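You operate a simulated robot arm through the tools that you are given. There is no shell and no other tool.

You are at the controls of a simulated robot arm. One attempt, no reset.

Task
Shut the blue valve, centre its disc to 0.0 mm and lock it.
Fine: free the yellow lock knob, shut the disc by the short black lever (under 10 N at the lever, hands out of the bore) and turn the silver shift knob by the gap display.

The check looks at the end state, three seconds after you hand in, the way a careful person would. Anything else that was tipped, shoved, dropped, spilled or broken makes it a failure.

Robot
A 5-joint arm with a two-finger parallel gripper, fixed in place. Base frame: the origin is at the foot of the arm, x ahead of it, y to its left, z up; the work surface is at about z = 0. Units: m, degrees, N and s.
With the tool pointing down near the work surface it reaches from about 0.26 to 0.68 m from the base axis. Its first joint turns from -66.0 to 66.0 degrees. The tool tilts only in the upright plane through the base axis and itself; it spins freely about its own axis. Payload 2.9 kg.
Tool frame: the origin (TCP) lies between the finger pads and is the grasp point; the fingertips stand 0.03 m ahead of it; z points along the fingers, y is the line along which they close. Largest opening 0.11 m; finger width 0.02, thickness 0.01; the body of the gripper, 0.048 by 0.112 m, starts 0.055 m behind the TCP.
Orientation is that of the tool frame in the base frame, as a unit quaternion [x, y, z, w]. With the fingers straight down and closing along the base's y, the tool's x points along the base's -x, its y along +y and its z along -z.

Tools
- The arm moves only by the tool servo_tool. Its argument "rows" is one flat list of numbers, 7 for each row, row after row: the shift along the base's x, y, z in mm, then the turn, a rotation vector about the base's x, y, z in degrees, then the opening, from 0 (shut) to 1 (fully open). In form: [tx, ty, tz, wx, wy, wz, claw, tx, ty, tz, wx, wy, wz, claw, ...]. A call has 1 to 20 rows; each row is the pose to reach, as a shift and turn from the pose commanded when the call began. A row lasts 0.2 s, in which the tool goes at most 0.05 m and 8.6 degrees; a call with a longer step from one row to the next is refused whole, and so is a gripper value outside its range. A pose out of reach is approached as far as the arm can. The call stops where the force on the tool passes 40 N (or 10 N more than at its start, if that is more) or the arm is blocked; 0.2 s more then pass. The fingers move at their own pace (about 0.108 m/s each) and stop on an object; they squeeze with about 21 N. The grip force told is the motor's: it shows also when the fingers shut on nothing. Time passes only in rows, and 0.2 s behind the last, so rows that repeat a pose let the fingers close. It gives the time, the measured TCP pose, the force on the tool (base axes), the opening and the grip force at its end, in the units of the frame above (readings bear some noise), with the torque about the TCP (base axes, N m) and any sound that the robot's microphone picked up, and new pictures: "views" is both (left out), scene, wrist or none.
- Cameras (640 x 400 px; columns grow to the right, rows downward): "scene" is fixed at [0.029, -0.4408, 0.6261]; the picture's right is [0.85, -0.52, 0.00], its down [-0.20, -0.33, -0.92] and it looks along [0.48, 0.79, -0.39] (base axes); focal length 322 px, centre (320, 200). "wrist" rides on the gripper at [0.072, 0.017, -0.103] in the tool frame; the picture's right is [-0.23, 0.97, 0.00], its down [-0.76, -0.18, -0.62] and it looks along [-0.61, -0.14, 0.78] (tool axes); focal length 222 px, centre (320, 200). There is no depth. A picture from a camera that has moved, and an enlarged one, comes with that camera's place and axes in the base frame and with its lens.
- zoom(camera, box): a new picture of the part [left, top, right, bottom] of that camera's present view, enlarged. No time passes.
- sign_off(): hands the job in; it is judged then, once.

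Places have to be worked out from the pictures, the camera data and where the tool is seen. Open the gripper and draw the arm clear of the work before you hand the job in, unless the task says otherwise.

The tools are called after "Call:" by a JSON object that holds its "op" and its "data". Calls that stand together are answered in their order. servo_tool: Moves the arm, as the interface text tells. Its arguments: {"type":"object","properties":{"rows":{"type":"array","items":{"type":"number"}},"views":{"type":"string","enum":["both","scene","wrist","none"]}},"required":["rows"]} The other tools are called the same way: zoom (camera, box) takes an enlarged picture of a part of a camera's view; sign_off () hands the job in.

At the start:

```text
t: 0.0
ee_pos: [0.3239, 0.3243, 0.3534]
tcp_rot: [0.0, 1.0, 0.0, -0.001]
wrist_force: [-0.7, -0.6, -0.1]
moment: [0.01, 0.03, -0.01]
gripper_width: 0.1101
grip_force: 0.1
```

scene: 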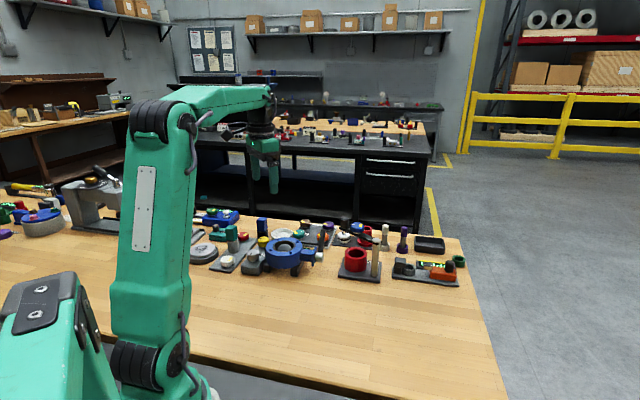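
wrist: 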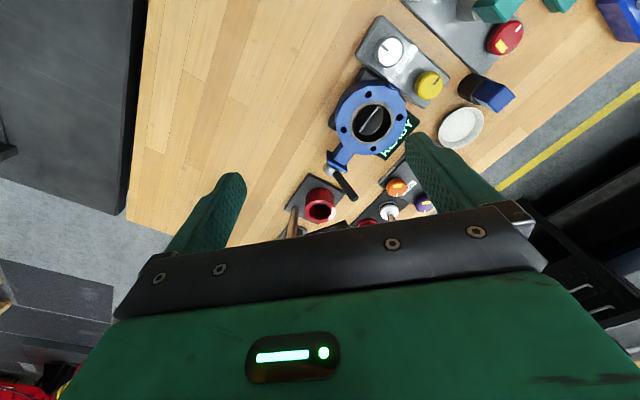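

I can see a blue valve with a silver and yellow knob plate next to it; I'll zoom in on both cameras before moving.

Call:
{"op": "zoom", "data": {"camera": "scene", "box": [180, 200, 400, 300]}}

Call:
{"op": "zoom", "data": {"camera": "wrist", "box": [270, 0, 530, 240]}}

```text
2.91 times, centred on (290, 250) of scene
camera zoom: at [0.029, -0.4408, 0.6261], right [0.85, -0.52, 0.0], down [-0.2, -0.33, -0.92], along [0.48, 0.79, -0.39], focal length 937 px, centre (407, 54)
```

zoom: 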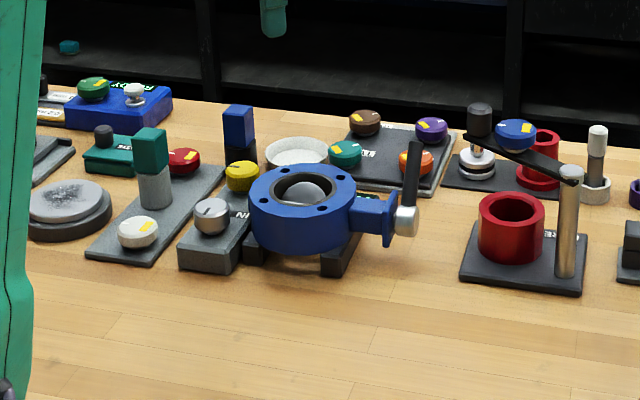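

```text
1.67 times, centred on (400, 120) of wrist
camera zoom: at [0.2528, 0.3412, 0.4569], right [0.23, 0.97, 0.0], down [0.76, -0.18, 0.62], along [0.61, -0.14, -0.78], focal length 370 px, centre (187, 333)
```

zoom: 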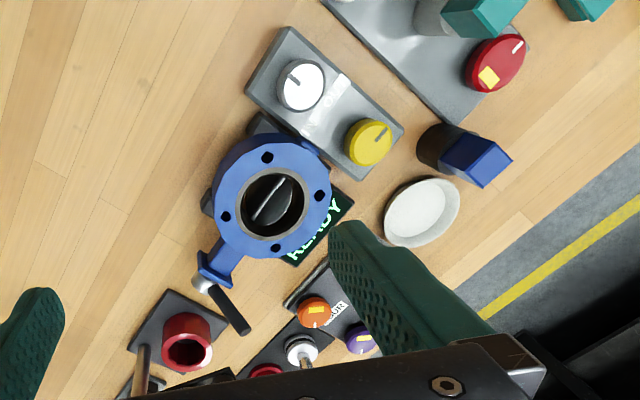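

The blue valve's bore is near (0.404, 0.397, 0.08), with the yellow knob near (0.37, 0.494) and the silver one near (0.307, 0.428). The lever runs from about (0.493, 0.318, 0.055) up to (0.515, 0.341, 0.13). I'll zoom further to read the disc, the markings and the display.

Call:
{"op": "zoom", "data": {"camera": "wrist", "box": [315, 10, 455, 100]}}

Call:
{"op": "zoom", "data": {"camera": "wrist", "box": [310, 70, 430, 210]}}

Call:
{"op": "zoom", "data": {"camera": "scene", "box": [235, 225, 335, 285]}}

```text
4.44 times, centred on (385, 55) of wrist
camera zoom: at [0.2528, 0.3412, 0.4569], right [0.23, 0.97, 0.0], down [0.76, -0.18, 0.62], along [0.61, -0.14, -0.78], focal length 987 px, centre (31, 844)
```

zoom: 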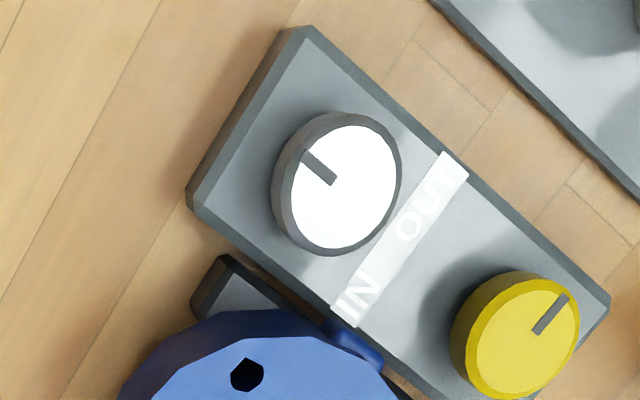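

```text
2.86 times, centred on (370, 140) of wrist
camera zoom: at [0.2528, 0.3412, 0.4569], right [0.23, 0.97, 0.0], down [0.76, -0.18, 0.62], along [0.61, -0.14, -0.78], focal length 635 px, centre (177, 371)
```

zoom: 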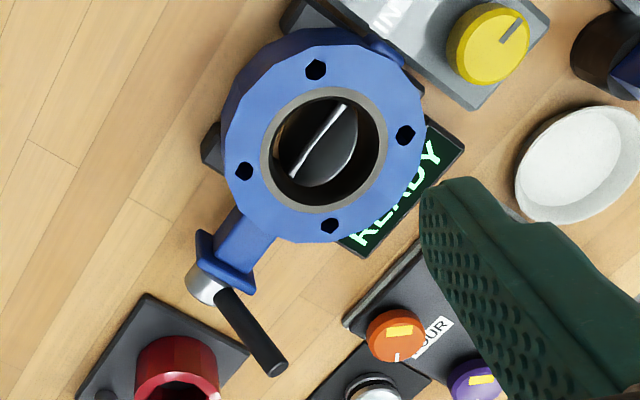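

```text
6.40 times, centred on (285, 255) of scene
camera zoom: at [0.029, -0.4408, 0.6261], right [0.85, -0.52, 0.0], down [-0.2, -0.33, -0.92], along [0.48, 0.79, -0.39], focal length 2061 px, centre (544, -152)
```

zoom: 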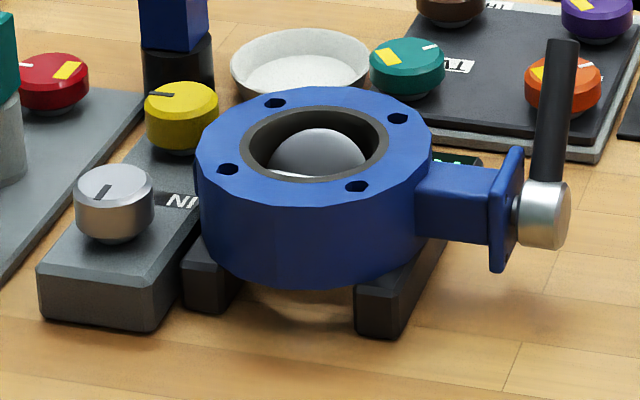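

The control panel reads "IN … OUT" between the silver and yellow knobs, and the display reads READY. The lever leans about 23° off vertical toward the display side, so I'll hover above the valve for a closer look at the disc and the display.

Call:
{"op": "servo_tool", "data": {"rows": [25, 15, -25, 0, 0, 0, 1, 50, 30, -50, 0, 0, 0, 1, 70, 50, -75, 0, 0, 0, 1, 70, 50, -75, 0, 0, 0, 1], "views": "both"}}

```text
t: 1.0
ee_pos: [0.395, 0.375, 0.2779]
tcp_rot: [0.0, 1.0, 0.0, -0.001]
wrist_force: [-0.6, -0.5, 0.7]
moment: [-0.03, 0.0, 0.01]
gripper_width: 0.1099
grip_force: 0.1
camera wrist: at [0.3239, 0.3916, 0.3817], right [0.23, 0.97, 0.0], down [0.76, -0.18, 0.62], along [0.61, -0.14, -0.78], focal length 222 px, centre (320, 200)
```

scene: 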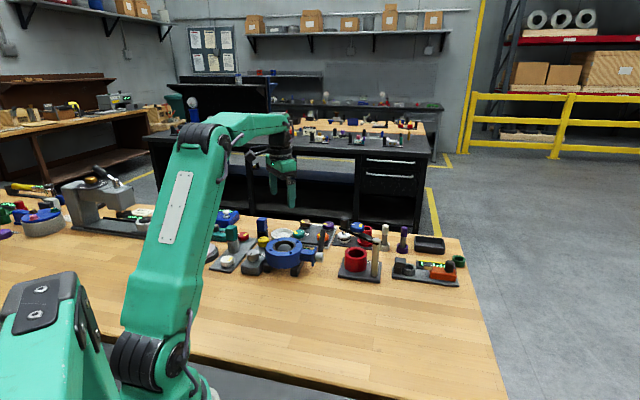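
wrist: 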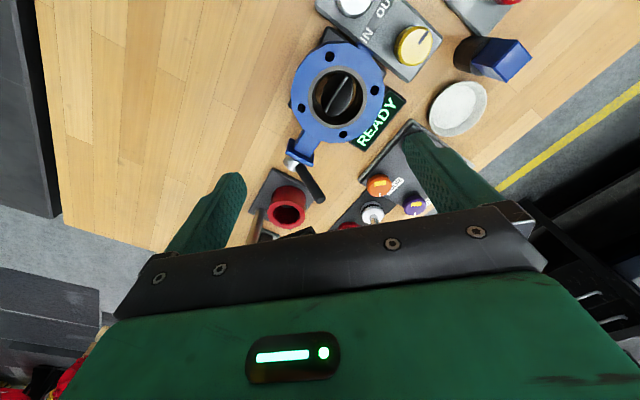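

The hover worked and the display is now readable. I'll zoom on the bore, the lever and the panel.

Call:
{"op": "zoom", "data": {"camera": "wrist", "box": [270, 30, 410, 130]}}

Call:
{"op": "zoom", "data": {"camera": "wrist", "box": [330, 0, 490, 100]}}

Call:
{"op": "zoom", "data": {"camera": "wrist", "box": [230, 110, 430, 235]}}

Call:
{"op": "zoom", "data": {"camera": "scene", "box": [290, 215, 390, 285]}}

```text
4.00 times, centred on (340, 80) of wrist
camera zoom: at [0.3239, 0.3916, 0.3817], right [0.23, 0.97, 0.0], down [0.76, -0.18, 0.62], along [0.61, -0.14, -0.78], focal length 888 px, centre (240, 680)
```

zoom: 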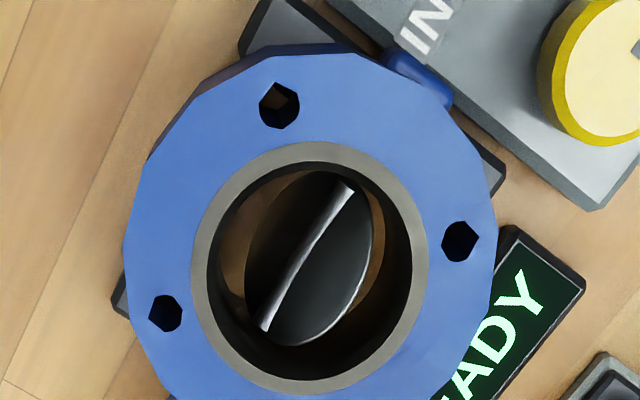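

```text
4.00 times, centred on (410, 50) of wrist
camera zoom: at [0.3239, 0.3916, 0.3817], right [0.23, 0.97, 0.0], down [0.76, -0.18, 0.62], along [0.61, -0.14, -0.78], focal length 888 px, centre (-40, 800)
```

zoom: 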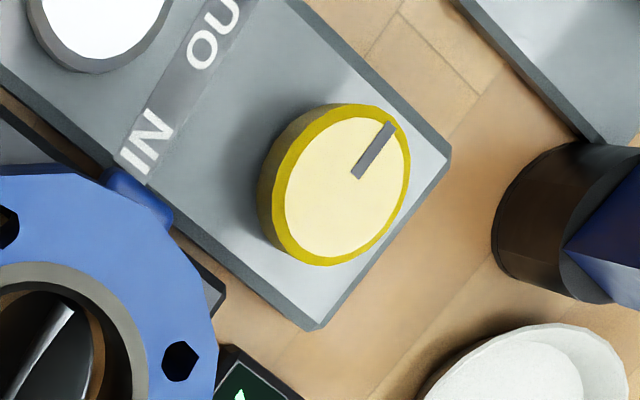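

```text
3.20 times, centred on (330, 172) of wrist
camera zoom: at [0.3239, 0.3916, 0.3817], right [0.23, 0.97, 0.0], down [0.76, -0.18, 0.62], along [0.61, -0.14, -0.78], focal length 711 px, centre (288, 288)
```

zoom: 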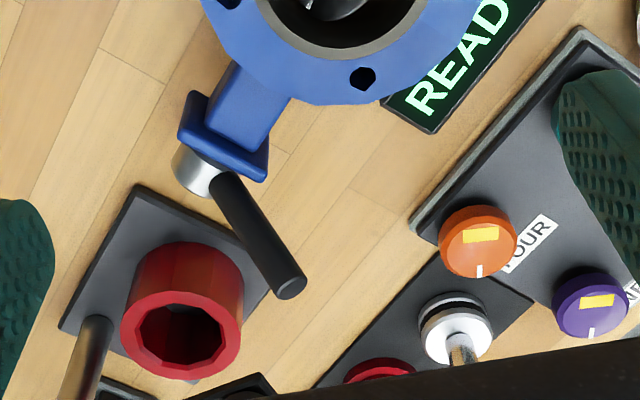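

```text
5.71 times, centred on (340, 250) of scene
camera zoom: at [0.029, -0.4408, 0.6261], right [0.85, -0.52, 0.0], down [-0.2, -0.33, -0.92], along [0.48, 0.79, -0.39], focal length 1840 px, centre (206, -86)
```

zoom: 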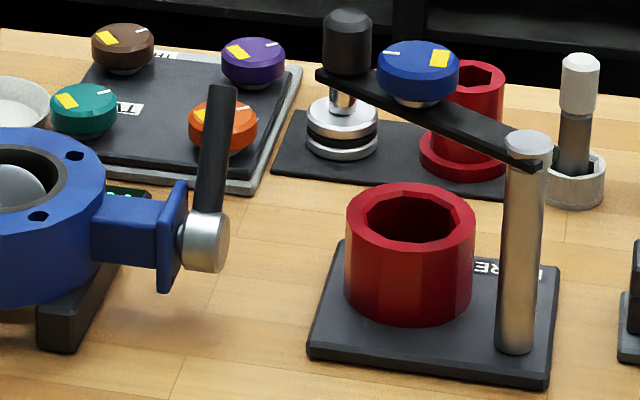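

The disc appears to sit in the lever's plane, about 23° off the bore axis. That means shutting it is roughly 67° of lever swing down toward the display side. The yellow knob's top is near (0.373, 0.4985, 0.065), so I'll hover above it with the jaws aligned along the panel.

Call:
{"op": "servo_tool", "data": {"rows": [-4, 20, -15, 0, 0, -7.3, 0.7, -8, 41, -30, 0, 0, -14.7, 0.7, -11, 62, -50, 0, 0, -22, 0.7, -15, 82, -70, 0, 0, -29.3, 0.7, -19, 103, -90, 0, 0, -36.7, 0.7, -22, 123.5, -110, 0, 0, -44, 0.7, -22, 123.5, -110, 0, 0, -44, 0.7], "views": "both"}}

```text
t: 2.6
ee_pos: [0.3738, 0.4968, 0.1694]
tcp_rot: [0.376, 0.927, 0.0, 0.0]
wrist_force: [-0.2, 0.3, 0.3]
moment: [0.0, 0.01, 0.0]
gripper_width: 0.0771
grip_force: 0.1
camera wrist: at [0.3335, 0.5604, 0.2719], right [0.84, 0.54, 0.0], down [0.42, -0.66, 0.62], along [0.34, -0.52, -0.78], focal length 222 px, centre (320, 200)
```

scene: 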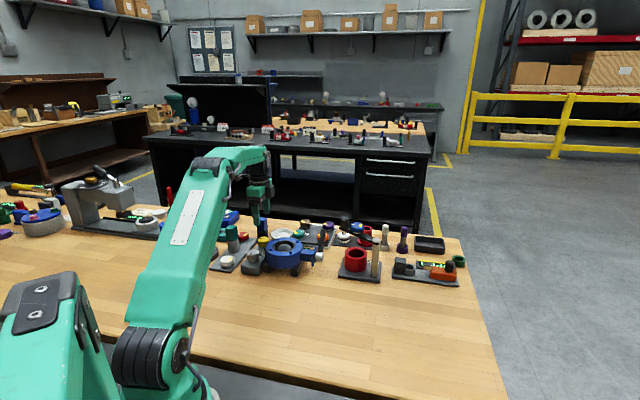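
wrist: 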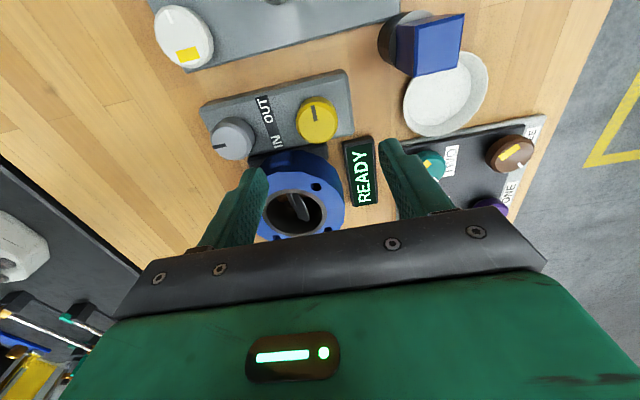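

The yellow knob is nearly under the tool. I'll zoom on it to refine its centre and read its mark.

Call:
{"op": "zoom", "data": {"camera": "wrist", "box": [190, 60, 390, 185]}}

Call:
{"op": "zoom", "data": {"camera": "scene", "box": [220, 200, 310, 280]}}

```text
3.20 times, centred on (290, 122) of wrist
camera zoom: at [0.3335, 0.5604, 0.2719], right [0.84, 0.54, 0.0], down [0.42, -0.66, 0.62], along [0.34, -0.52, -0.78], focal length 711 px, centre (416, 448)
```

zoom: 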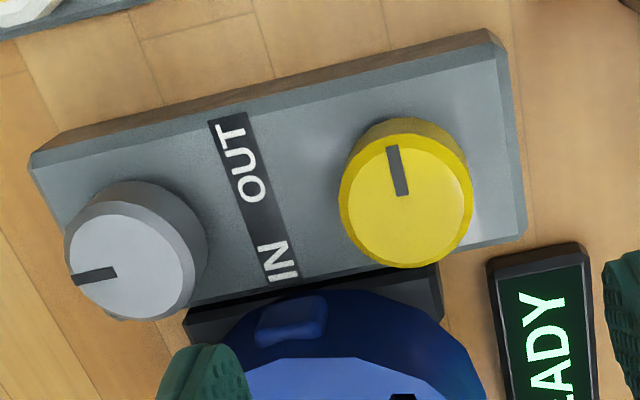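

```text
5.00 times, centred on (265, 240) of scene
camera zoom: at [0.029, -0.4408, 0.6261], right [0.85, -0.52, 0.0], down [-0.2, -0.33, -0.92], along [0.48, 0.79, -0.39], focal length 1610 px, centre (595, 0)
```

zoom: 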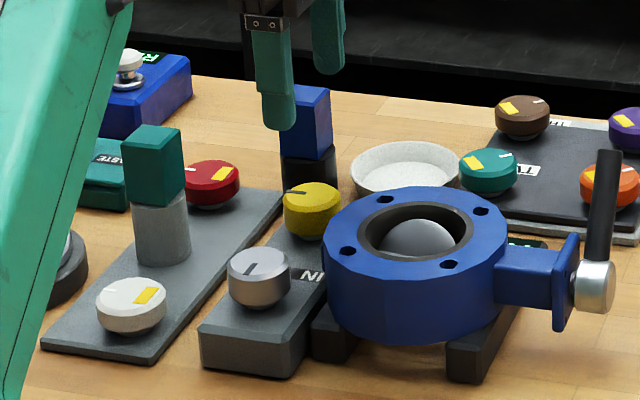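

Refined centres are yellow (0.3715, 0.4988) with its top at z≈0.065 and about 38 mm across, and silver (0.310, 0.436). I'll descend over the yellow knob with the fingers straddling it along the panel.

Call:
{"op": "servo_tool", "data": {"rows": [-2, 1.5, -35, 0, 0, 0, 0.7, -2, 1.5, -65, 0, 0, 0, 0.7, -2, 1.5, -85, 0, 0, 0, 0.7, -2, 1.5, -95, 0, 0, 0, 0.7, -2, 1.5, -102, 0, 0, 0, 0.7, -2, 1.5, -102, 0, 0, 0, 0.7], "views": "both"}}

```text
t: 4.0
ee_pos: [0.3706, 0.5003, 0.0653]
tcp_rot: [0.374, 0.927, 0.001, 0.0]
wrist_force: [-0.1, 0.1, 0.5]
moment: [0.01, 0.0, 0.0]
gripper_width: 0.077
grip_force: 0.0
camera wrist: at [0.3309, 0.5615, 0.1696], right [0.84, 0.54, 0.0], down [0.42, -0.66, 0.62], along [0.34, -0.52, -0.78], focal length 222 px, centre (320, 200)
```

scene: 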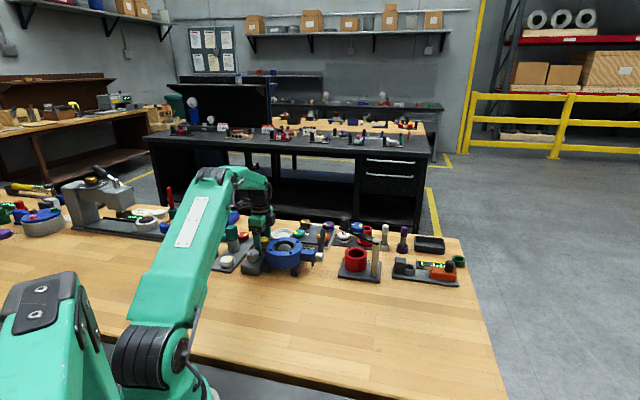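
wrist: 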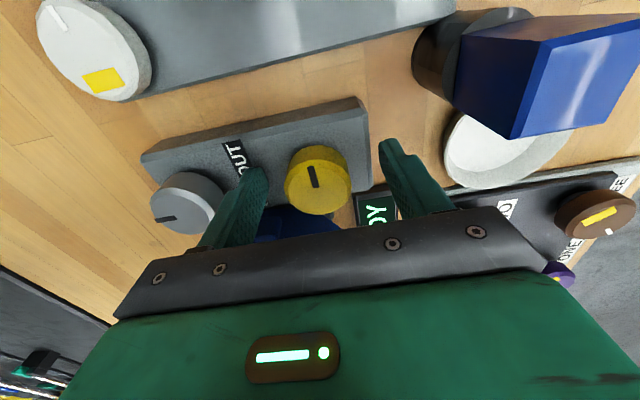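

The fingers straddle the yellow knob with no contact force. I'll zoom to check the centring before closing.

Call:
{"op": "zoom", "data": {"camera": "wrist", "box": [230, 110, 430, 235]}}

Call:
{"op": "zoom", "data": {"camera": "scene", "box": [220, 180, 310, 280]}}

```text
3.20 times, centred on (330, 172) of wrist
camera zoom: at [0.3309, 0.5615, 0.1696], right [0.84, 0.54, 0.0], down [0.42, -0.66, 0.62], along [0.34, -0.52, -0.78], focal length 711 px, centre (288, 288)
```

zoom: 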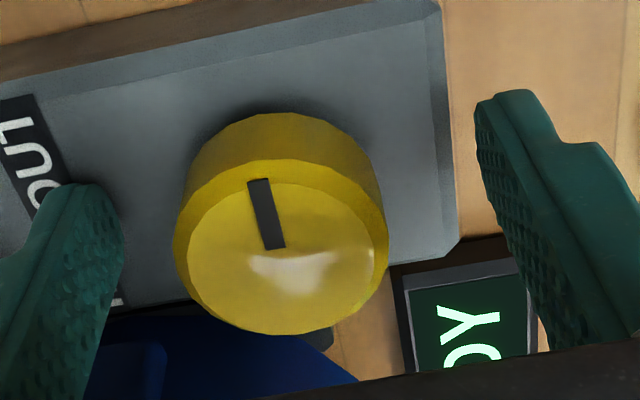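

```text
4.00 times, centred on (265, 230) of scene
camera zoom: at [0.029, -0.4408, 0.6261], right [0.85, -0.52, 0.0], down [-0.2, -0.33, -0.92], along [0.48, 0.79, -0.39], focal length 1288 px, centre (540, 80)
```

zoom: 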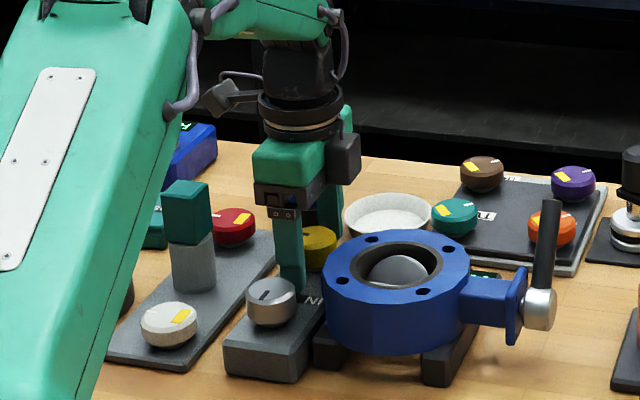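

The knob centre is within about 1 mm of the tool axis. I'll close on it now.

Call:
{"op": "servo_tool", "data": {"rows": [0, 0, 0, 0, 0, 0, 0.45, 0, 0, 0, 0, 0, 0, 0.2, 0, 0, 0, 0, 0, 0, 0.2], "views": "wrist"}}

```text
t: 4.8
ee_pos: [0.3694, 0.4991, 0.0662]
tcp_rot: [0.374, 0.927, -0.003, 0.0]
wrist_force: [-18.8, -23.1, 8.9]
moment: [0.75, -0.26, -0.06]
gripper_width: 0.039
grip_force: 45.0
camera wrist: at [0.3301, 0.5608, 0.1692], right [0.84, 0.54, -0.01], down [0.43, -0.65, 0.63], along [0.34, -0.53, -0.78], focal length 222 px, centre (320, 200)
```

wrist: 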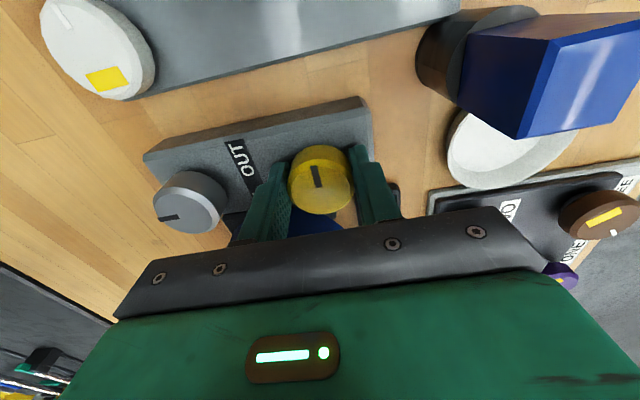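

The fingers closed at 39 mm, but about 30 N of side force points along −46°, so the grasp is slightly off-centre. I'll shift a little that way to relieve it.

Call:
{"op": "servo_tool", "data": {"rows": [-0.7, -0.8, 0, 0, 0, 0, 0.2, -1.2, -1.4, 0, 0, 0, 0, 0.2, -1.2, -1.4, 0, 0, 0, 0, 0.2], "views": "none"}}

```text
t: 5.6
ee_pos: [0.3689, 0.4981, 0.0658]
tcp_rot: [0.375, 0.927, 0.0, 0.0]
wrist_force: [-8.3, -4.4, 2.1]
moment: [-0.69, 0.2, -0.01]
gripper_width: 0.0389
grip_force: 45.3
```

The side force is mostly gone. Now I'll make a small counter-clockwise test turn (seen from above), watching torque and sound.

Call:
{"op": "servo_tool", "data": {"rows": [-0.5, -0.2, 0, 0, 0, 4, 0.2, -0.5, -0.2, 0, 0, 0, 8, 0.2, -0.5, -0.2, 0, 0, 0, 12, 0.2, -0.5, -0.2, 0, 0, 0, 12, 0.2], "views": "wrist"}}

```text
t: 6.6
ee_pos: [0.3676, 0.4966, 0.0657]
tcp_rot: [0.276, 0.961, 0.0, 0.0]
wrist_force: [-1.0, -9.1, -0.9]
moment: [0.32, -0.25, 0.01]
gripper_width: 0.0389
grip_force: 44.4
camera wrist: at [0.3173, 0.5501, 0.1694], right [0.71, 0.71, 0.0], down [0.55, -0.55, 0.62], along [0.44, -0.44, -0.78], focal length 222 px, centre (320, 200)
```

wrist: 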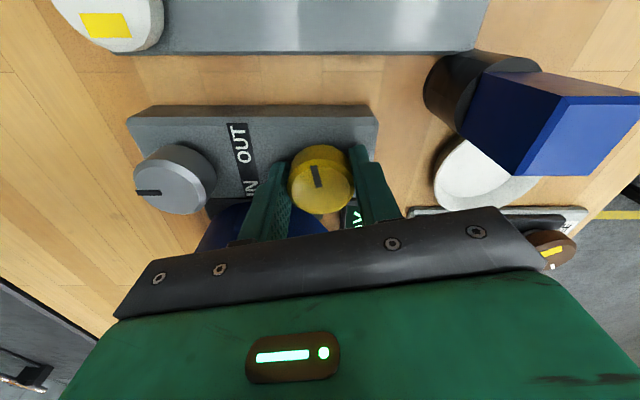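

The knob turned with the gripper and shows almost no torque. I'll continue counter-clockwise in moderate steps, watching for a stop or click.

Call:
{"op": "servo_tool", "data": {"rows": [0, -0.7, 0, 0, 0, 6, 0.2, 0, -0.7, 0, 0, 0, 12, 0.2, 0, -0.7, 0, 0, 0, 18, 0.2, 0, -0.7, 0, 0, 0, 24, 0.2, 0, -0.7, 0, 0, 0, 30, 0.2, 0, -0.7, 0, 0, 0, 30, 0.2], "views": "wrist"}}

```text
t: 8.0
ee_pos: [0.3682, 0.496, 0.0656]
tcp_rot: [0.017, 1.0, -0.001, 0.0]
wrist_force: [9.1, -9.5, -9.3]
moment: [0.21, -0.27, 0.04]
gripper_width: 0.0388
grip_force: 45.3
camera wrist: at [0.2978, 0.5158, 0.1695], right [0.26, 0.97, 0.0], down [0.76, -0.2, 0.62], along [0.6, -0.16, -0.78], focal length 222 px, centre (320, 200)
```

wrist: 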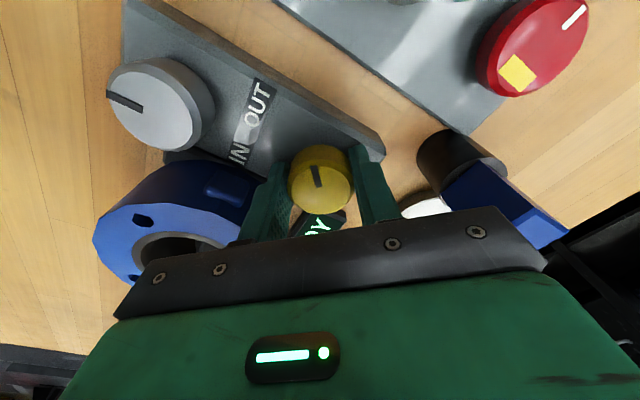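

42° so far with the knob following and no stop. I'll continue, with a small centring correction.

Call:
{"op": "servo_tool", "data": {"rows": [0.6, -0.6, -0.3, 0, 0, 6, 0.2, 0.6, -0.6, -0.3, 0, 0, 12, 0.2, 0.6, -0.6, -0.3, 0, 0, 18, 0.2, 0.6, -0.6, -0.3, 0, 0, 24, 0.2, 0.6, -0.6, -0.3, 0, 0, 24, 0.2], "views": "wrist"}}

```text
t: 9.2
ee_pos: [0.3696, 0.4954, 0.0651]
tcp_rot: [-0.192, 0.981, -0.001, -0.001]
wrist_force: [1.2, -18.0, -7.0]
moment: [0.63, -0.77, 0.0]
gripper_width: 0.0391
grip_force: 45.2
camera wrist: at [0.2963, 0.4842, 0.1696], right [-0.16, 0.99, 0.0], down [0.77, 0.12, 0.62], along [0.61, 0.1, -0.78], focal length 222 px, centre (320, 200)
```

wrist: 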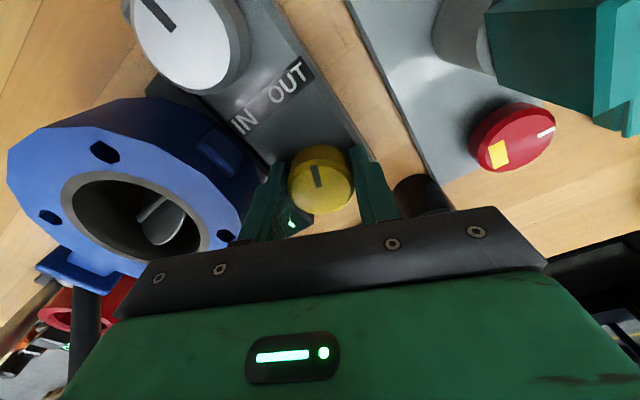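

At 66° there's still no rotational resistance, but 18 N of side force in −y. I'll correct the centring and go on.

Call:
{"op": "servo_tool", "data": {"rows": [0, -1, -0.3, 0, 0, 3, 0.2, 0, -1.2, -0.3, 0, 0, 9, 0.2, 0, -1.2, -0.3, 0, 0, 15, 0.2, 0, -1.2, -0.3, 0, 0, 20, 0.2, 0, -1.2, -0.3, 0, 0, 24, 0.2, 0, -1.2, -0.3, 0, 0, 24, 0.2], "views": "wrist"}}

```text
t: 10.6
ee_pos: [0.3694, 0.4953, 0.0659]
tcp_rot: [-0.391, 0.92, 0.001, 0.0]
wrist_force: [2.8, -11.5, -4.8]
moment: [0.11, -0.23, -1.2]
gripper_width: 0.0387
grip_force: 45.7
camera wrist: at [0.3077, 0.4546, 0.1695], right [-0.54, 0.84, 0.0], down [0.66, 0.42, 0.62], along [0.52, 0.34, -0.78], focal length 222 px, centre (320, 200)
```

wrist: 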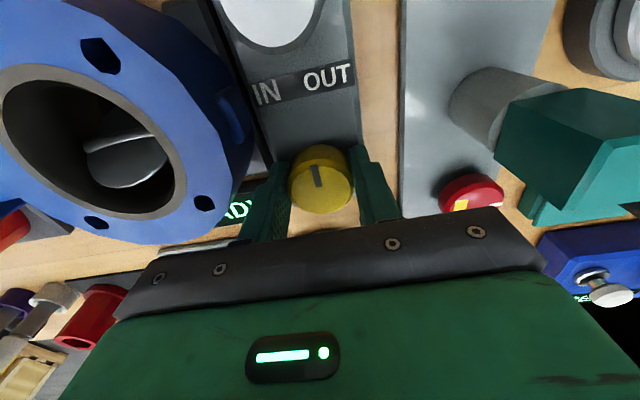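

Torque has now risen to −1.2 N·m at about 90°, so the free stop is reached. I'll back off slightly, open just enough to clear, and lift straight up.

Call:
{"op": "servo_tool", "data": {"rows": [0, 0, 0, 0, 0, -2, 0.2, 0, 0, 0, 0, 0, -2, 0.45, 0, 0, 0, 0, 0, -2, 0.45, 0, 0, 15, 0, 0, -2, 0.45, 0, 0, 45, 0, 0, -2, 0.45, 0, 0, 90, 0, 0, -2, 0.45, 0, 0, 90, 0, 0, -2, 0.45], "views": "both"}}

```text
t: 12.2
ee_pos: [0.3694, 0.4955, 0.1565]
tcp_rot: [-0.375, 0.927, 0.0, 0.0]
wrist_force: [1.0, -0.7, 0.1]
moment: [-0.04, -0.01, -0.01]
gripper_width: 0.0496
grip_force: 0.1
camera wrist: at [0.3058, 0.4572, 0.2588], right [-0.51, 0.86, 0.0], down [0.67, 0.4, 0.62], along [0.53, 0.32, -0.78], focal length 222 px, centre (320, 200)
```

scene: 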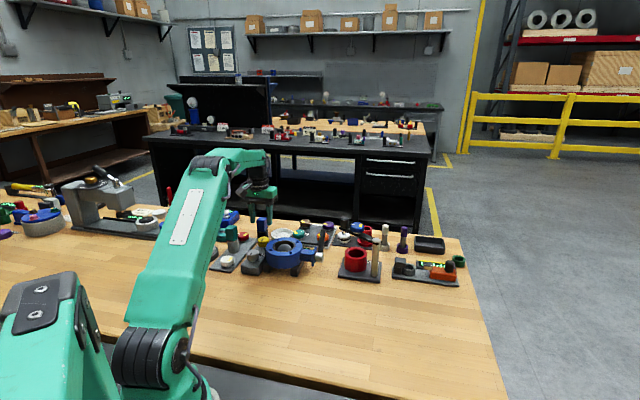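
wrist: 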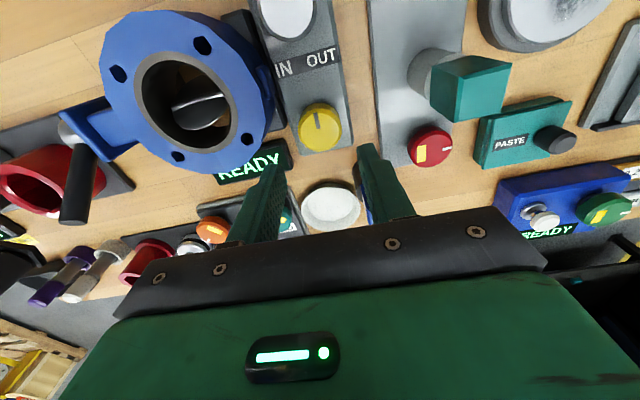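

The yellow knob's mark now points toward the "up" side of the panel text, so it is free. Next I'll raise the arm and swing to a hover on the near side of the lever. The jaws will be shut and the camera turned to face the lever from the display side.

Call:
{"op": "servo_tool", "data": {"rows": [5.6, -11, 12, 0, 0, -8.5, 0.3, 11.2, -22.5, 24, 0, 0, -17, 0.2, 16.8, -33.8, 36, 0, 0, -25.5, 0.1, 22.4, -45, 45, 0, 0, -34, 0, 28, -56, 45, 0, 0, -42.5, 0, 33.5, -67.5, 45, 0, 0, -51, 0, 39, -78.8, 45, 0, 0, -59.5, 0, 44.7, -90, 45, 0, 0, -68, 0, 50.3, -101, 45, 0, 0, -76.5, 0, 56, -112.5, 45, 0, 0, -85, 0, 61.5, -123.8, 45, 0, 0, -93.5, 0, 67, -135, 45, 0, 0, -102, 0, 72.7, -146, 45, 0, 0, -110.5, 0, 78, -157.5, 45, 0, 0, -119, 0, 84, -168.8, 45, 0, 0, -127.5, 0, 89.4, -180, 45, 0, 0, -136, 0, 95, -191, 45, 0, 0, -144.5, 0, 100.6, -202.5, 45, 0, 0, -153, 0, 100.6, -202.5, 45, 0, 0, -153, 0], "views": "none"}}

Call:
{"op": "servo_tool", "data": {"rows": [0, 0, 0, 0, 0, -8, 0, 0, 0, 0, 0, 0, -16, 0, 0, 0, 0, 0, 0, -23, 0, 0, 0, 0, 0, 0, -23, 0], "views": "both"}}

```text
t: 16.2
ee_pos: [0.4696, 0.2932, 0.1994]
tcp_rot: [0.815, 0.58, 0.0, 0.0]
wrist_force: [-0.3, -0.2, 0.0]
moment: [-0.02, 0.01, 0.02]
gripper_width: 0.0002
grip_force: 20.8
```

```text
t: 17.2
ee_pos: [0.4696, 0.2925, 0.2001]
tcp_rot: [0.914, 0.406, 0.0, -0.001]
wrist_force: [0.1, 0.3, 0.0]
moment: [-0.01, 0.01, -0.01]
gripper_width: 0.0
grip_force: 20.9
camera wrist: at [0.5316, 0.3352, 0.3036], right [0.57, -0.82, 0.0], down [-0.64, -0.45, 0.62], along [-0.51, -0.36, -0.78], focal length 222 px, centre (320, 200)
```

scene: 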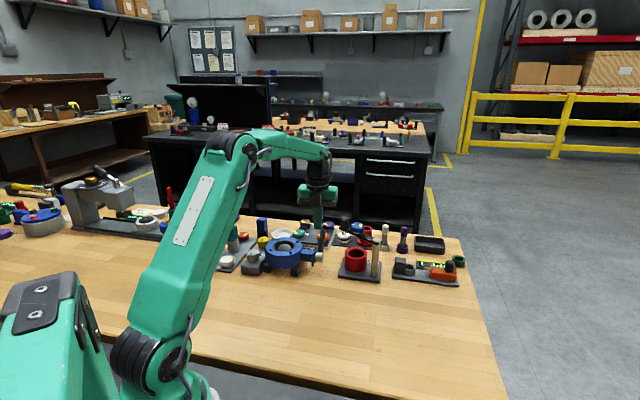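
wrist: 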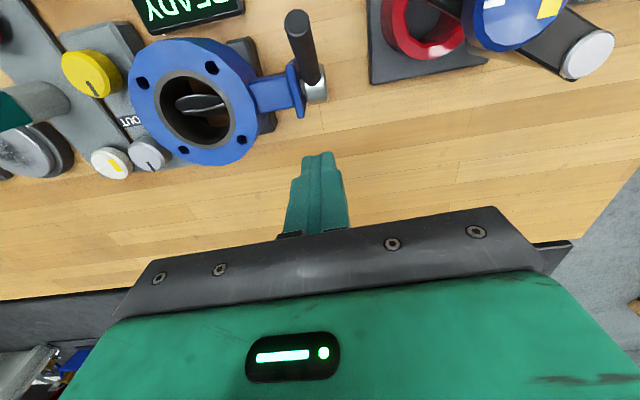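

The hover has the lever in view ahead of the shut fingers. I'll zoom on the lever from both cameras to fix its geometry.

Call:
{"op": "zoom", "data": {"camera": "wrist", "box": [240, 0, 390, 110]}}

Call:
{"op": "zoom", "data": {"camera": "scene", "box": [280, 200, 350, 280]}}

Call:
{"op": "zoom", "data": {"camera": "wrist", "box": [100, 20, 280, 180]}}

```text
3.64 times, centred on (315, 55) of wrist
camera zoom: at [0.5316, 0.3352, 0.3036], right [0.57, -0.82, 0.0], down [-0.64, -0.45, 0.62], along [-0.51, -0.36, -0.78], focal length 808 px, centre (338, 727)
```

zoom: 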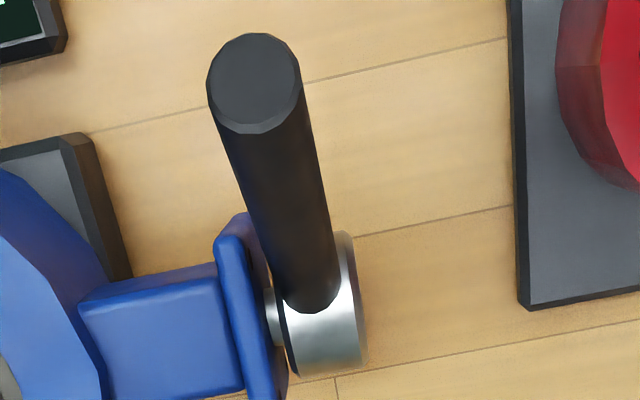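

```text
5.00 times, centred on (315, 240) of scene
camera zoom: at [0.029, -0.4408, 0.6261], right [0.85, -0.52, 0.0], down [-0.2, -0.33, -0.92], along [0.48, 0.79, -0.39], focal length 1610 px, centre (345, 0)
```

zoom: 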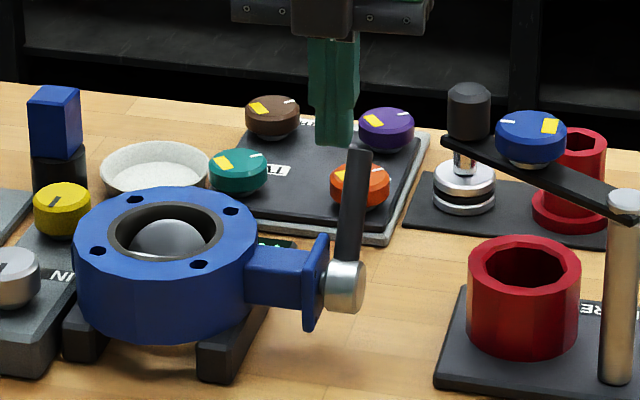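

```text
2.50 times, centred on (190, 100) of wrist
camera zoom: at [0.5316, 0.3352, 0.3036], right [0.57, -0.82, 0.0], down [-0.64, -0.45, 0.62], along [-0.51, -0.36, -0.78], focal length 555 px, centre (645, 450)
```

zoom: 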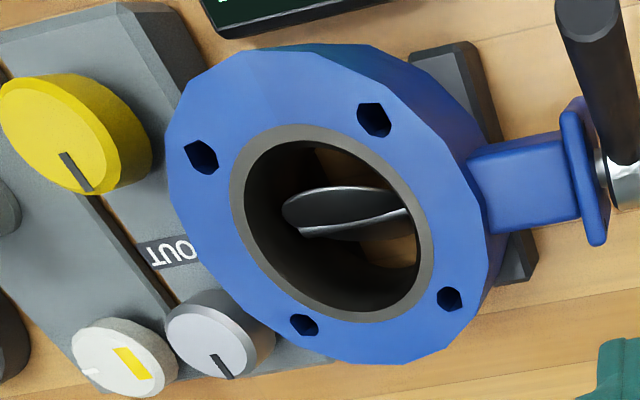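

Refined geometry puts the lever hub at about (0.490, 0.311, 0.056) on a stem axis at −45°. The lever is about 87 mm long and 16 mm thick, leaning 25–34° toward +45°. I'll lower the shut fingers behind it, well clear, then creep in to contact.

Call:
{"op": "servo_tool", "data": {"rows": [0, 0, -25, 0, 0, -3, 0, 0.5, 0.5, -52, 0, 0, -3, 0, 10, 10, -52, 0, 0, -3, 0, 20, 20, -52, 0, 0, -3, 0, 23, 23, -52, 0, 0, -3, 0, 23, 23, -52, 0, 0, -3, 0], "views": "both"}}

```text
t: 18.6
ee_pos: [0.4919, 0.3156, 0.1481]
tcp_rot: [0.924, 0.382, 0.0, 0.0]
wrist_force: [-0.1, 0.4, -0.7]
moment: [-0.03, 0.01, -0.02]
gripper_width: 0.0
grip_force: 21.2
camera wrist: at [0.5561, 0.3544, 0.2517], right [0.53, -0.85, 0.0], down [-0.66, -0.41, 0.62], along [-0.53, -0.33, -0.78], focal length 222 px, centre (320, 200)
```

scene: 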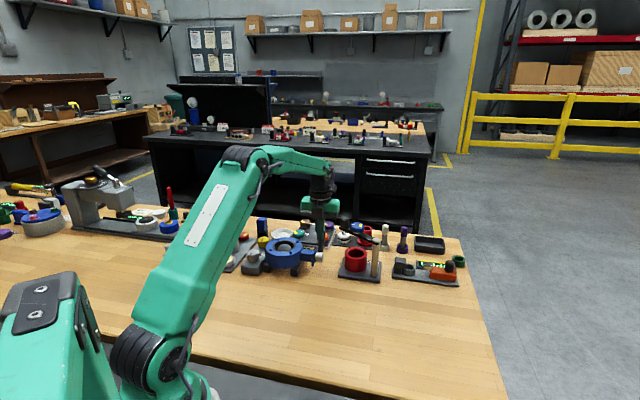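
wrist: 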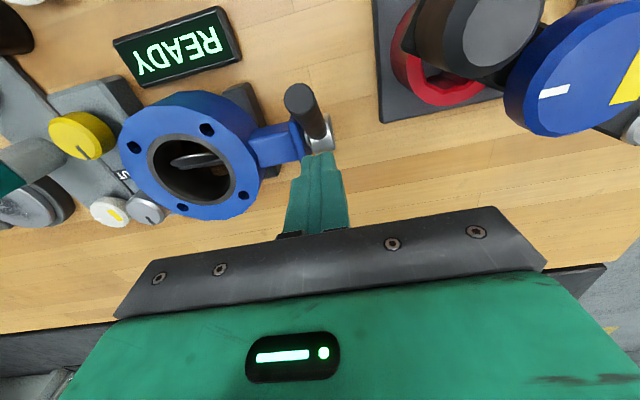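

The lever and finger are aligned, and there's no contact yet. I'll creep forward about 1 mm per row while watching the force.

Call:
{"op": "servo_tool", "data": {"rows": [1, 1, 0, 0, 0, 0, 0, 2, 2, 0, 0, 0, 0, 0, 3, 3, 0, 0, 0, 0, 0, 4, 4, 0, 0, 0, 0, 0, 5, 5, 0, 0, 0, 0, 0, 6, 6, 0, 0, 0, 0, 0], "views": "wrist"}}

```text
t: 20.0
ee_pos: [0.4986, 0.3215, 0.1478]
tcp_rot: [0.924, 0.382, 0.0, 0.0]
wrist_force: [0.0, -0.3, -0.2]
moment: [-0.02, -0.04, 0.01]
gripper_width: 0.0
grip_force: 21.1
camera wrist: at [0.5634, 0.3605, 0.2521], right [0.53, -0.85, 0.0], down [-0.66, -0.41, 0.62], along [-0.53, -0.33, -0.78], focal length 222 px, centre (320, 200)
```

wrist: 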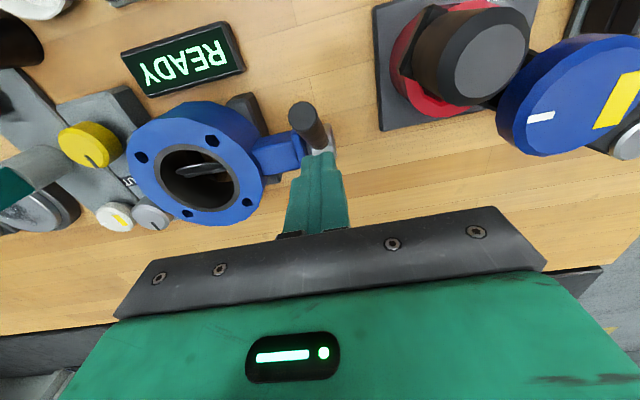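

No contact at p≈13 mm. I'll keep creeping.

Call:
{"op": "servo_tool", "data": {"rows": [0.8, 0.8, 0, 0, 0, 0, 0, 1.6, 1.6, 0, 0, 0, 0, 0, 2.4, 2.4, 0, 0, 0, 0, 0, 3.2, 3.2, 0, 0, 0, 0, 0, 4, 4, 0, 0, 0, 0, 0], "views": "wrist"}}

Call:
{"op": "zoom", "data": {"camera": "wrist", "box": [240, 80, 390, 200]}}

```text
t: 21.2
ee_pos: [0.5027, 0.3269, 0.1489]
tcp_rot: [0.924, 0.382, 0.0, 0.0]
wrist_force: [-0.3, -0.5, -0.1]
moment: [-0.01, -0.01, -0.01]
gripper_width: 0.0
grip_force: 21.6
camera wrist: at [0.567, 0.3659, 0.252], right [0.53, -0.85, 0.0], down [-0.66, -0.41, 0.62], along [-0.53, -0.33, -0.78], focal length 222 px, centre (320, 200)
```

wrist: 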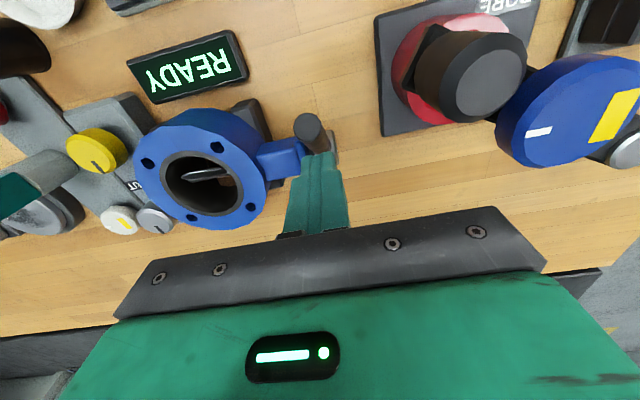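

```text
3.33 times, centred on (315, 140) of wrist
camera zoom: at [0.567, 0.3659, 0.252], right [0.53, -0.85, 0.0], down [-0.66, -0.41, 0.62], along [-0.53, -0.33, -0.78], focal length 740 px, centre (337, 400)
```

zoom: 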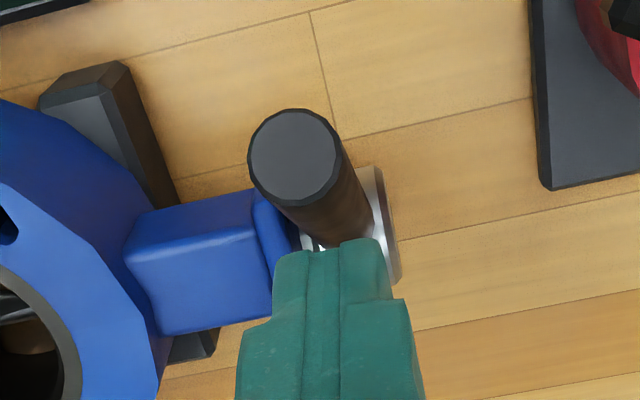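

The fingertip is right next to the lever with no force yet. I'll continue in smaller increments.

Call:
{"op": "servo_tool", "data": {"rows": [0.7, 0.7, 0, 0, 0, 0, 0, 1.4, 1.4, 0, 0, 0, 0, 0, 2.1, 2.1, 0, 0, 0, 0, 0, 2.8, 2.8, 0, 0, 0, 0, 0], "views": "wrist"}}

Call:
{"op": "zoom", "data": {"camera": "wrist", "box": [240, 80, 390, 200]}}

```text
t: 22.2
ee_pos: [0.506, 0.3285, 0.1486]
tcp_rot: [0.924, 0.383, 0.0, 0.0]
wrist_force: [-1.0, -0.6, 1.0]
moment: [-0.02, 0.04, 0.05]
gripper_width: 0.0
grip_force: 21.3
camera wrist: at [0.5703, 0.3676, 0.2521], right [0.53, -0.85, 0.0], down [-0.66, -0.41, 0.62], along [-0.53, -0.33, -0.78], focal length 222 px, centre (320, 200)
```

wrist: 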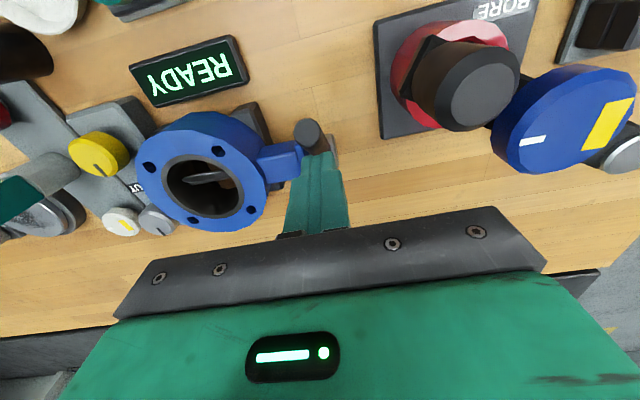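

```text
3.33 times, centred on (315, 140) of wrist
camera zoom: at [0.5703, 0.3676, 0.2521], right [0.53, -0.85, 0.0], down [-0.66, -0.41, 0.62], along [-0.53, -0.33, -0.78], focal length 740 px, centre (337, 400)
```

zoom: 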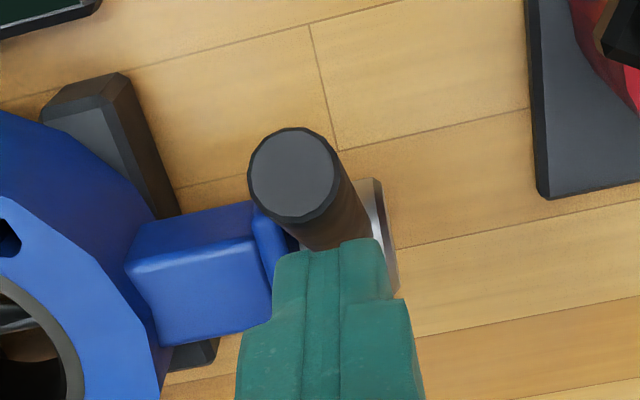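

Contact is just beginning at about 1 N, consistent with a lever angle near 35° from vertical. I'll push along the lever's arc slowly, up to about 50°, and check the force.

Call:
{"op": "servo_tool", "data": {"rows": [1, 1, -0.8, 0, 0, 0, 0, 1.9, 1.9, -1.5, 0, 0, 0, 0, 2.8, 2.8, -2.4, 0, 0, 0, 0, 3.75, 3.75, -3.2, 0, 0, 0, 0, 3.75, 3.75, -3.2, 0, 0, 0, 0], "views": "wrist"}}

Call:
{"op": "zoom", "data": {"camera": "wrist", "box": [120, 20, 390, 230]}}

```text
t: 23.4
ee_pos: [0.5103, 0.3316, 0.1449]
tcp_rot: [0.924, 0.383, -0.001, 0.0]
wrist_force: [-0.4, 0.2, 0.1]
moment: [-0.02, 0.04, -0.02]
gripper_width: 0.0
grip_force: 20.9
camera wrist: at [0.5739, 0.371, 0.2488], right [0.53, -0.85, 0.0], down [-0.66, -0.41, 0.62], along [-0.53, -0.33, -0.78], focal length 222 px, centre (320, 200)
```

wrist: 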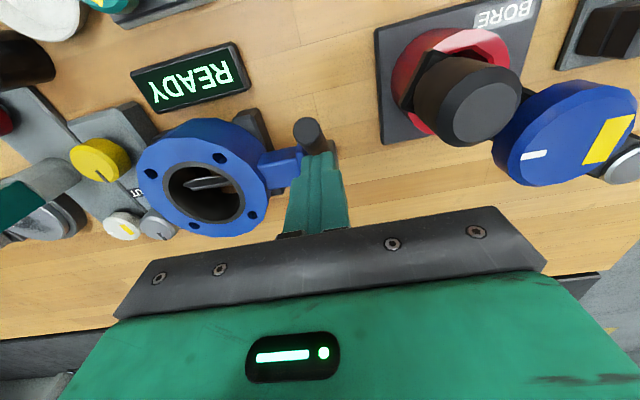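

```text
1.90 times, centred on (255, 125) of wrist
camera zoom: at [0.5739, 0.371, 0.2488], right [0.53, -0.85, 0.0], down [-0.66, -0.41, 0.62], along [-0.53, -0.33, -0.78], focal length 423 px, centre (444, 343)
```

zoom: 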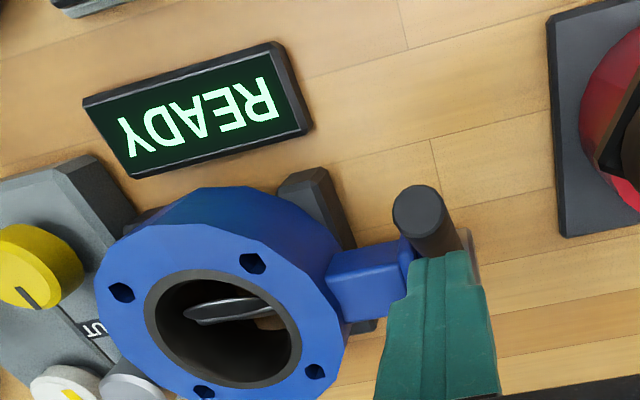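

The lever tip has moved about 7 mm with under 1 N of force. I'll keep following the arc to about 65°.

Call:
{"op": "servo_tool", "data": {"rows": [1.8, 1.8, -1.7, 0, 0, 0, 0, 3.5, 3.5, -3.5, 0, 0, 0, 0, 5.2, 5.2, -5.5, 0, 0, 0, 0, 6.8, 6.8, -7.6, 0, 0, 0, 0, 8.3, 8.3, -9.8, 0, 0, 0, 0, 9.8, 9.8, -11.9, 0, 0, 0, 0], "views": "wrist"}}

Call:
{"op": "zoom", "data": {"camera": "wrist", "box": [120, 20, 390, 230]}}

```text
t: 24.8
ee_pos: [0.5193, 0.3411, 0.1342]
tcp_rot: [0.924, 0.383, 0.0, 0.0]
wrist_force: [-1.0, 0.2, 0.1]
moment: [0.03, 0.01, -0.01]
gripper_width: 0.0
grip_force: 20.7
camera wrist: at [0.5832, 0.3812, 0.2376], right [0.53, -0.85, 0.0], down [-0.66, -0.41, 0.62], along [-0.53, -0.33, -0.78], focal length 222 px, centre (320, 200)
```

wrist: 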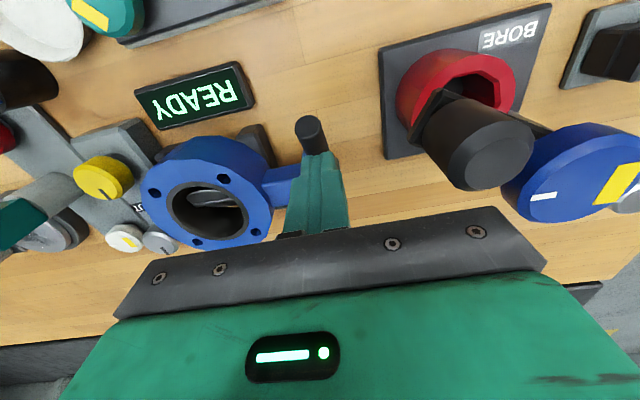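

```text
1.90 times, centred on (255, 125) of wrist
camera zoom: at [0.5832, 0.3812, 0.2376], right [0.53, -0.85, 0.0], down [-0.66, -0.41, 0.62], along [-0.53, -0.33, -0.78], focal length 423 px, centre (444, 343)
```

zoom: 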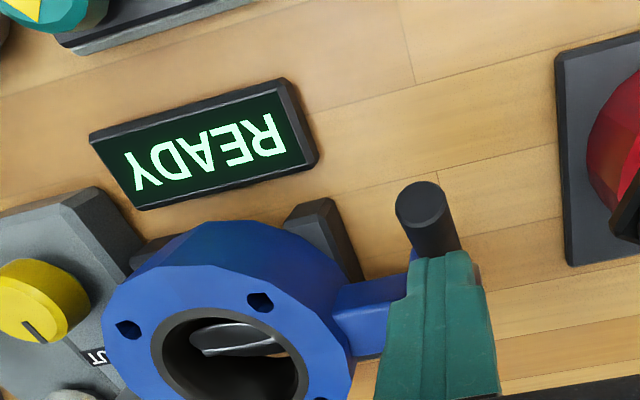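

While planning ahead I noticed a tall black cap (top z≈0.17) near (0.582, 0.316). With the jaws across the stem, the gripper body would reach it during the last part of the push. I'll back off, rise, and spin 90° so the narrow side of the body faces that cap.

Call:
{"op": "servo_tool", "data": {"rows": [-6, -6, 5, 0, 0, 0, 0, -14, -14, 20, 0, 0, 0, 0, -18, -18, 45, 0, 0, 5, 0, -20, -20, 60, 0, 0, 13, 0, -20, -20, 60, 0, 0, 21, 0, -20, -20, 60, 0, 0, 29, 0, -20, -20, 60, 0, 0, 37, 0, -20, -20, 60, 0, 0, 45, 0, -20, -20, 60, 0, 0, 53, 0, -20, -20, 60, 0, 0, 61, 0, -20, -20, 60, 0, 0, 69, 0, -20, -20, 60, 0, 0, 77, 0, -20, -20, 60, 0, 0, 85, 0, -20, -20, 60, 0, 0, 90, 0, -20, -20, 60, 0, 0, 90, 0], "views": "both"}}

```text
t: 28.0
ee_pos: [0.4992, 0.3213, 0.1936]
tcp_rot: [0.382, 0.924, 0.0, 0.0]
wrist_force: [-0.7, 0.4, 0.2]
moment: [0.01, 0.0, 0.01]
gripper_width: 0.0
grip_force: 21.0
camera wrist: at [0.4606, 0.3855, 0.2973], right [0.85, 0.53, 0.0], down [0.41, -0.66, 0.62], along [0.33, -0.53, -0.78], focal length 222 px, centre (320, 200)
```

scene: 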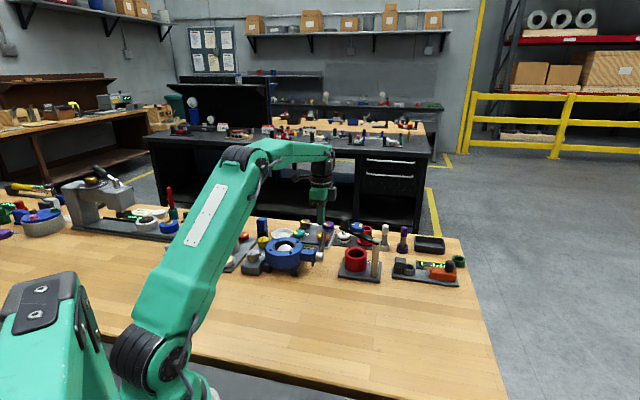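
wrist: 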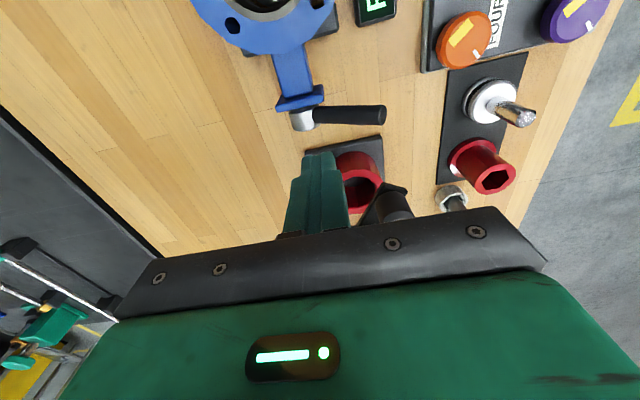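

The spin is done. I'll zoom to measure the lever's current angle.

Call:
{"op": "zoom", "data": {"camera": "wrist", "box": [250, 60, 410, 160]}}

Call:
{"op": "zoom", "data": {"camera": "scene", "box": [250, 210, 370, 285]}}

```text
4.00 times, centred on (330, 110) of wrist
camera zoom: at [0.4606, 0.3855, 0.2973], right [0.85, 0.53, 0.0], down [0.41, -0.66, 0.62], along [0.33, -0.53, -0.78], focal length 888 px, centre (280, 560)
```

zoom: 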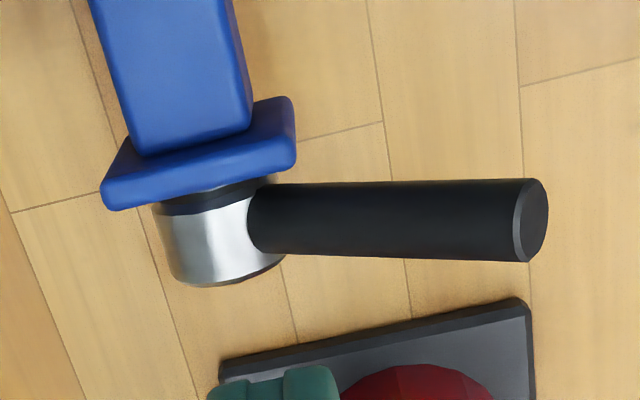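

```text
5.33 times, centred on (310, 248) of scene
camera zoom: at [0.029, -0.4408, 0.6261], right [0.85, -0.52, 0.0], down [-0.2, -0.33, -0.92], along [0.48, 0.79, -0.39], focal length 1718 px, centre (373, -53)
```

zoom: 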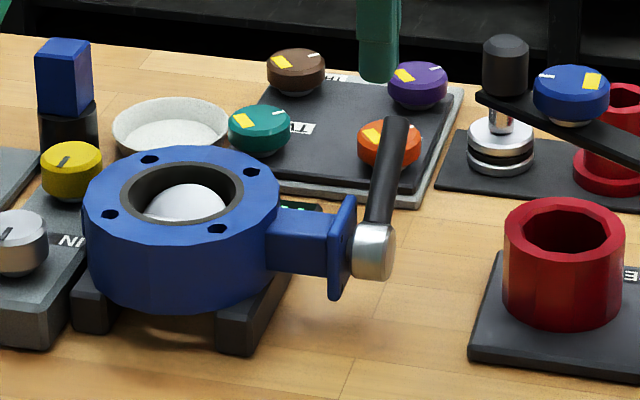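

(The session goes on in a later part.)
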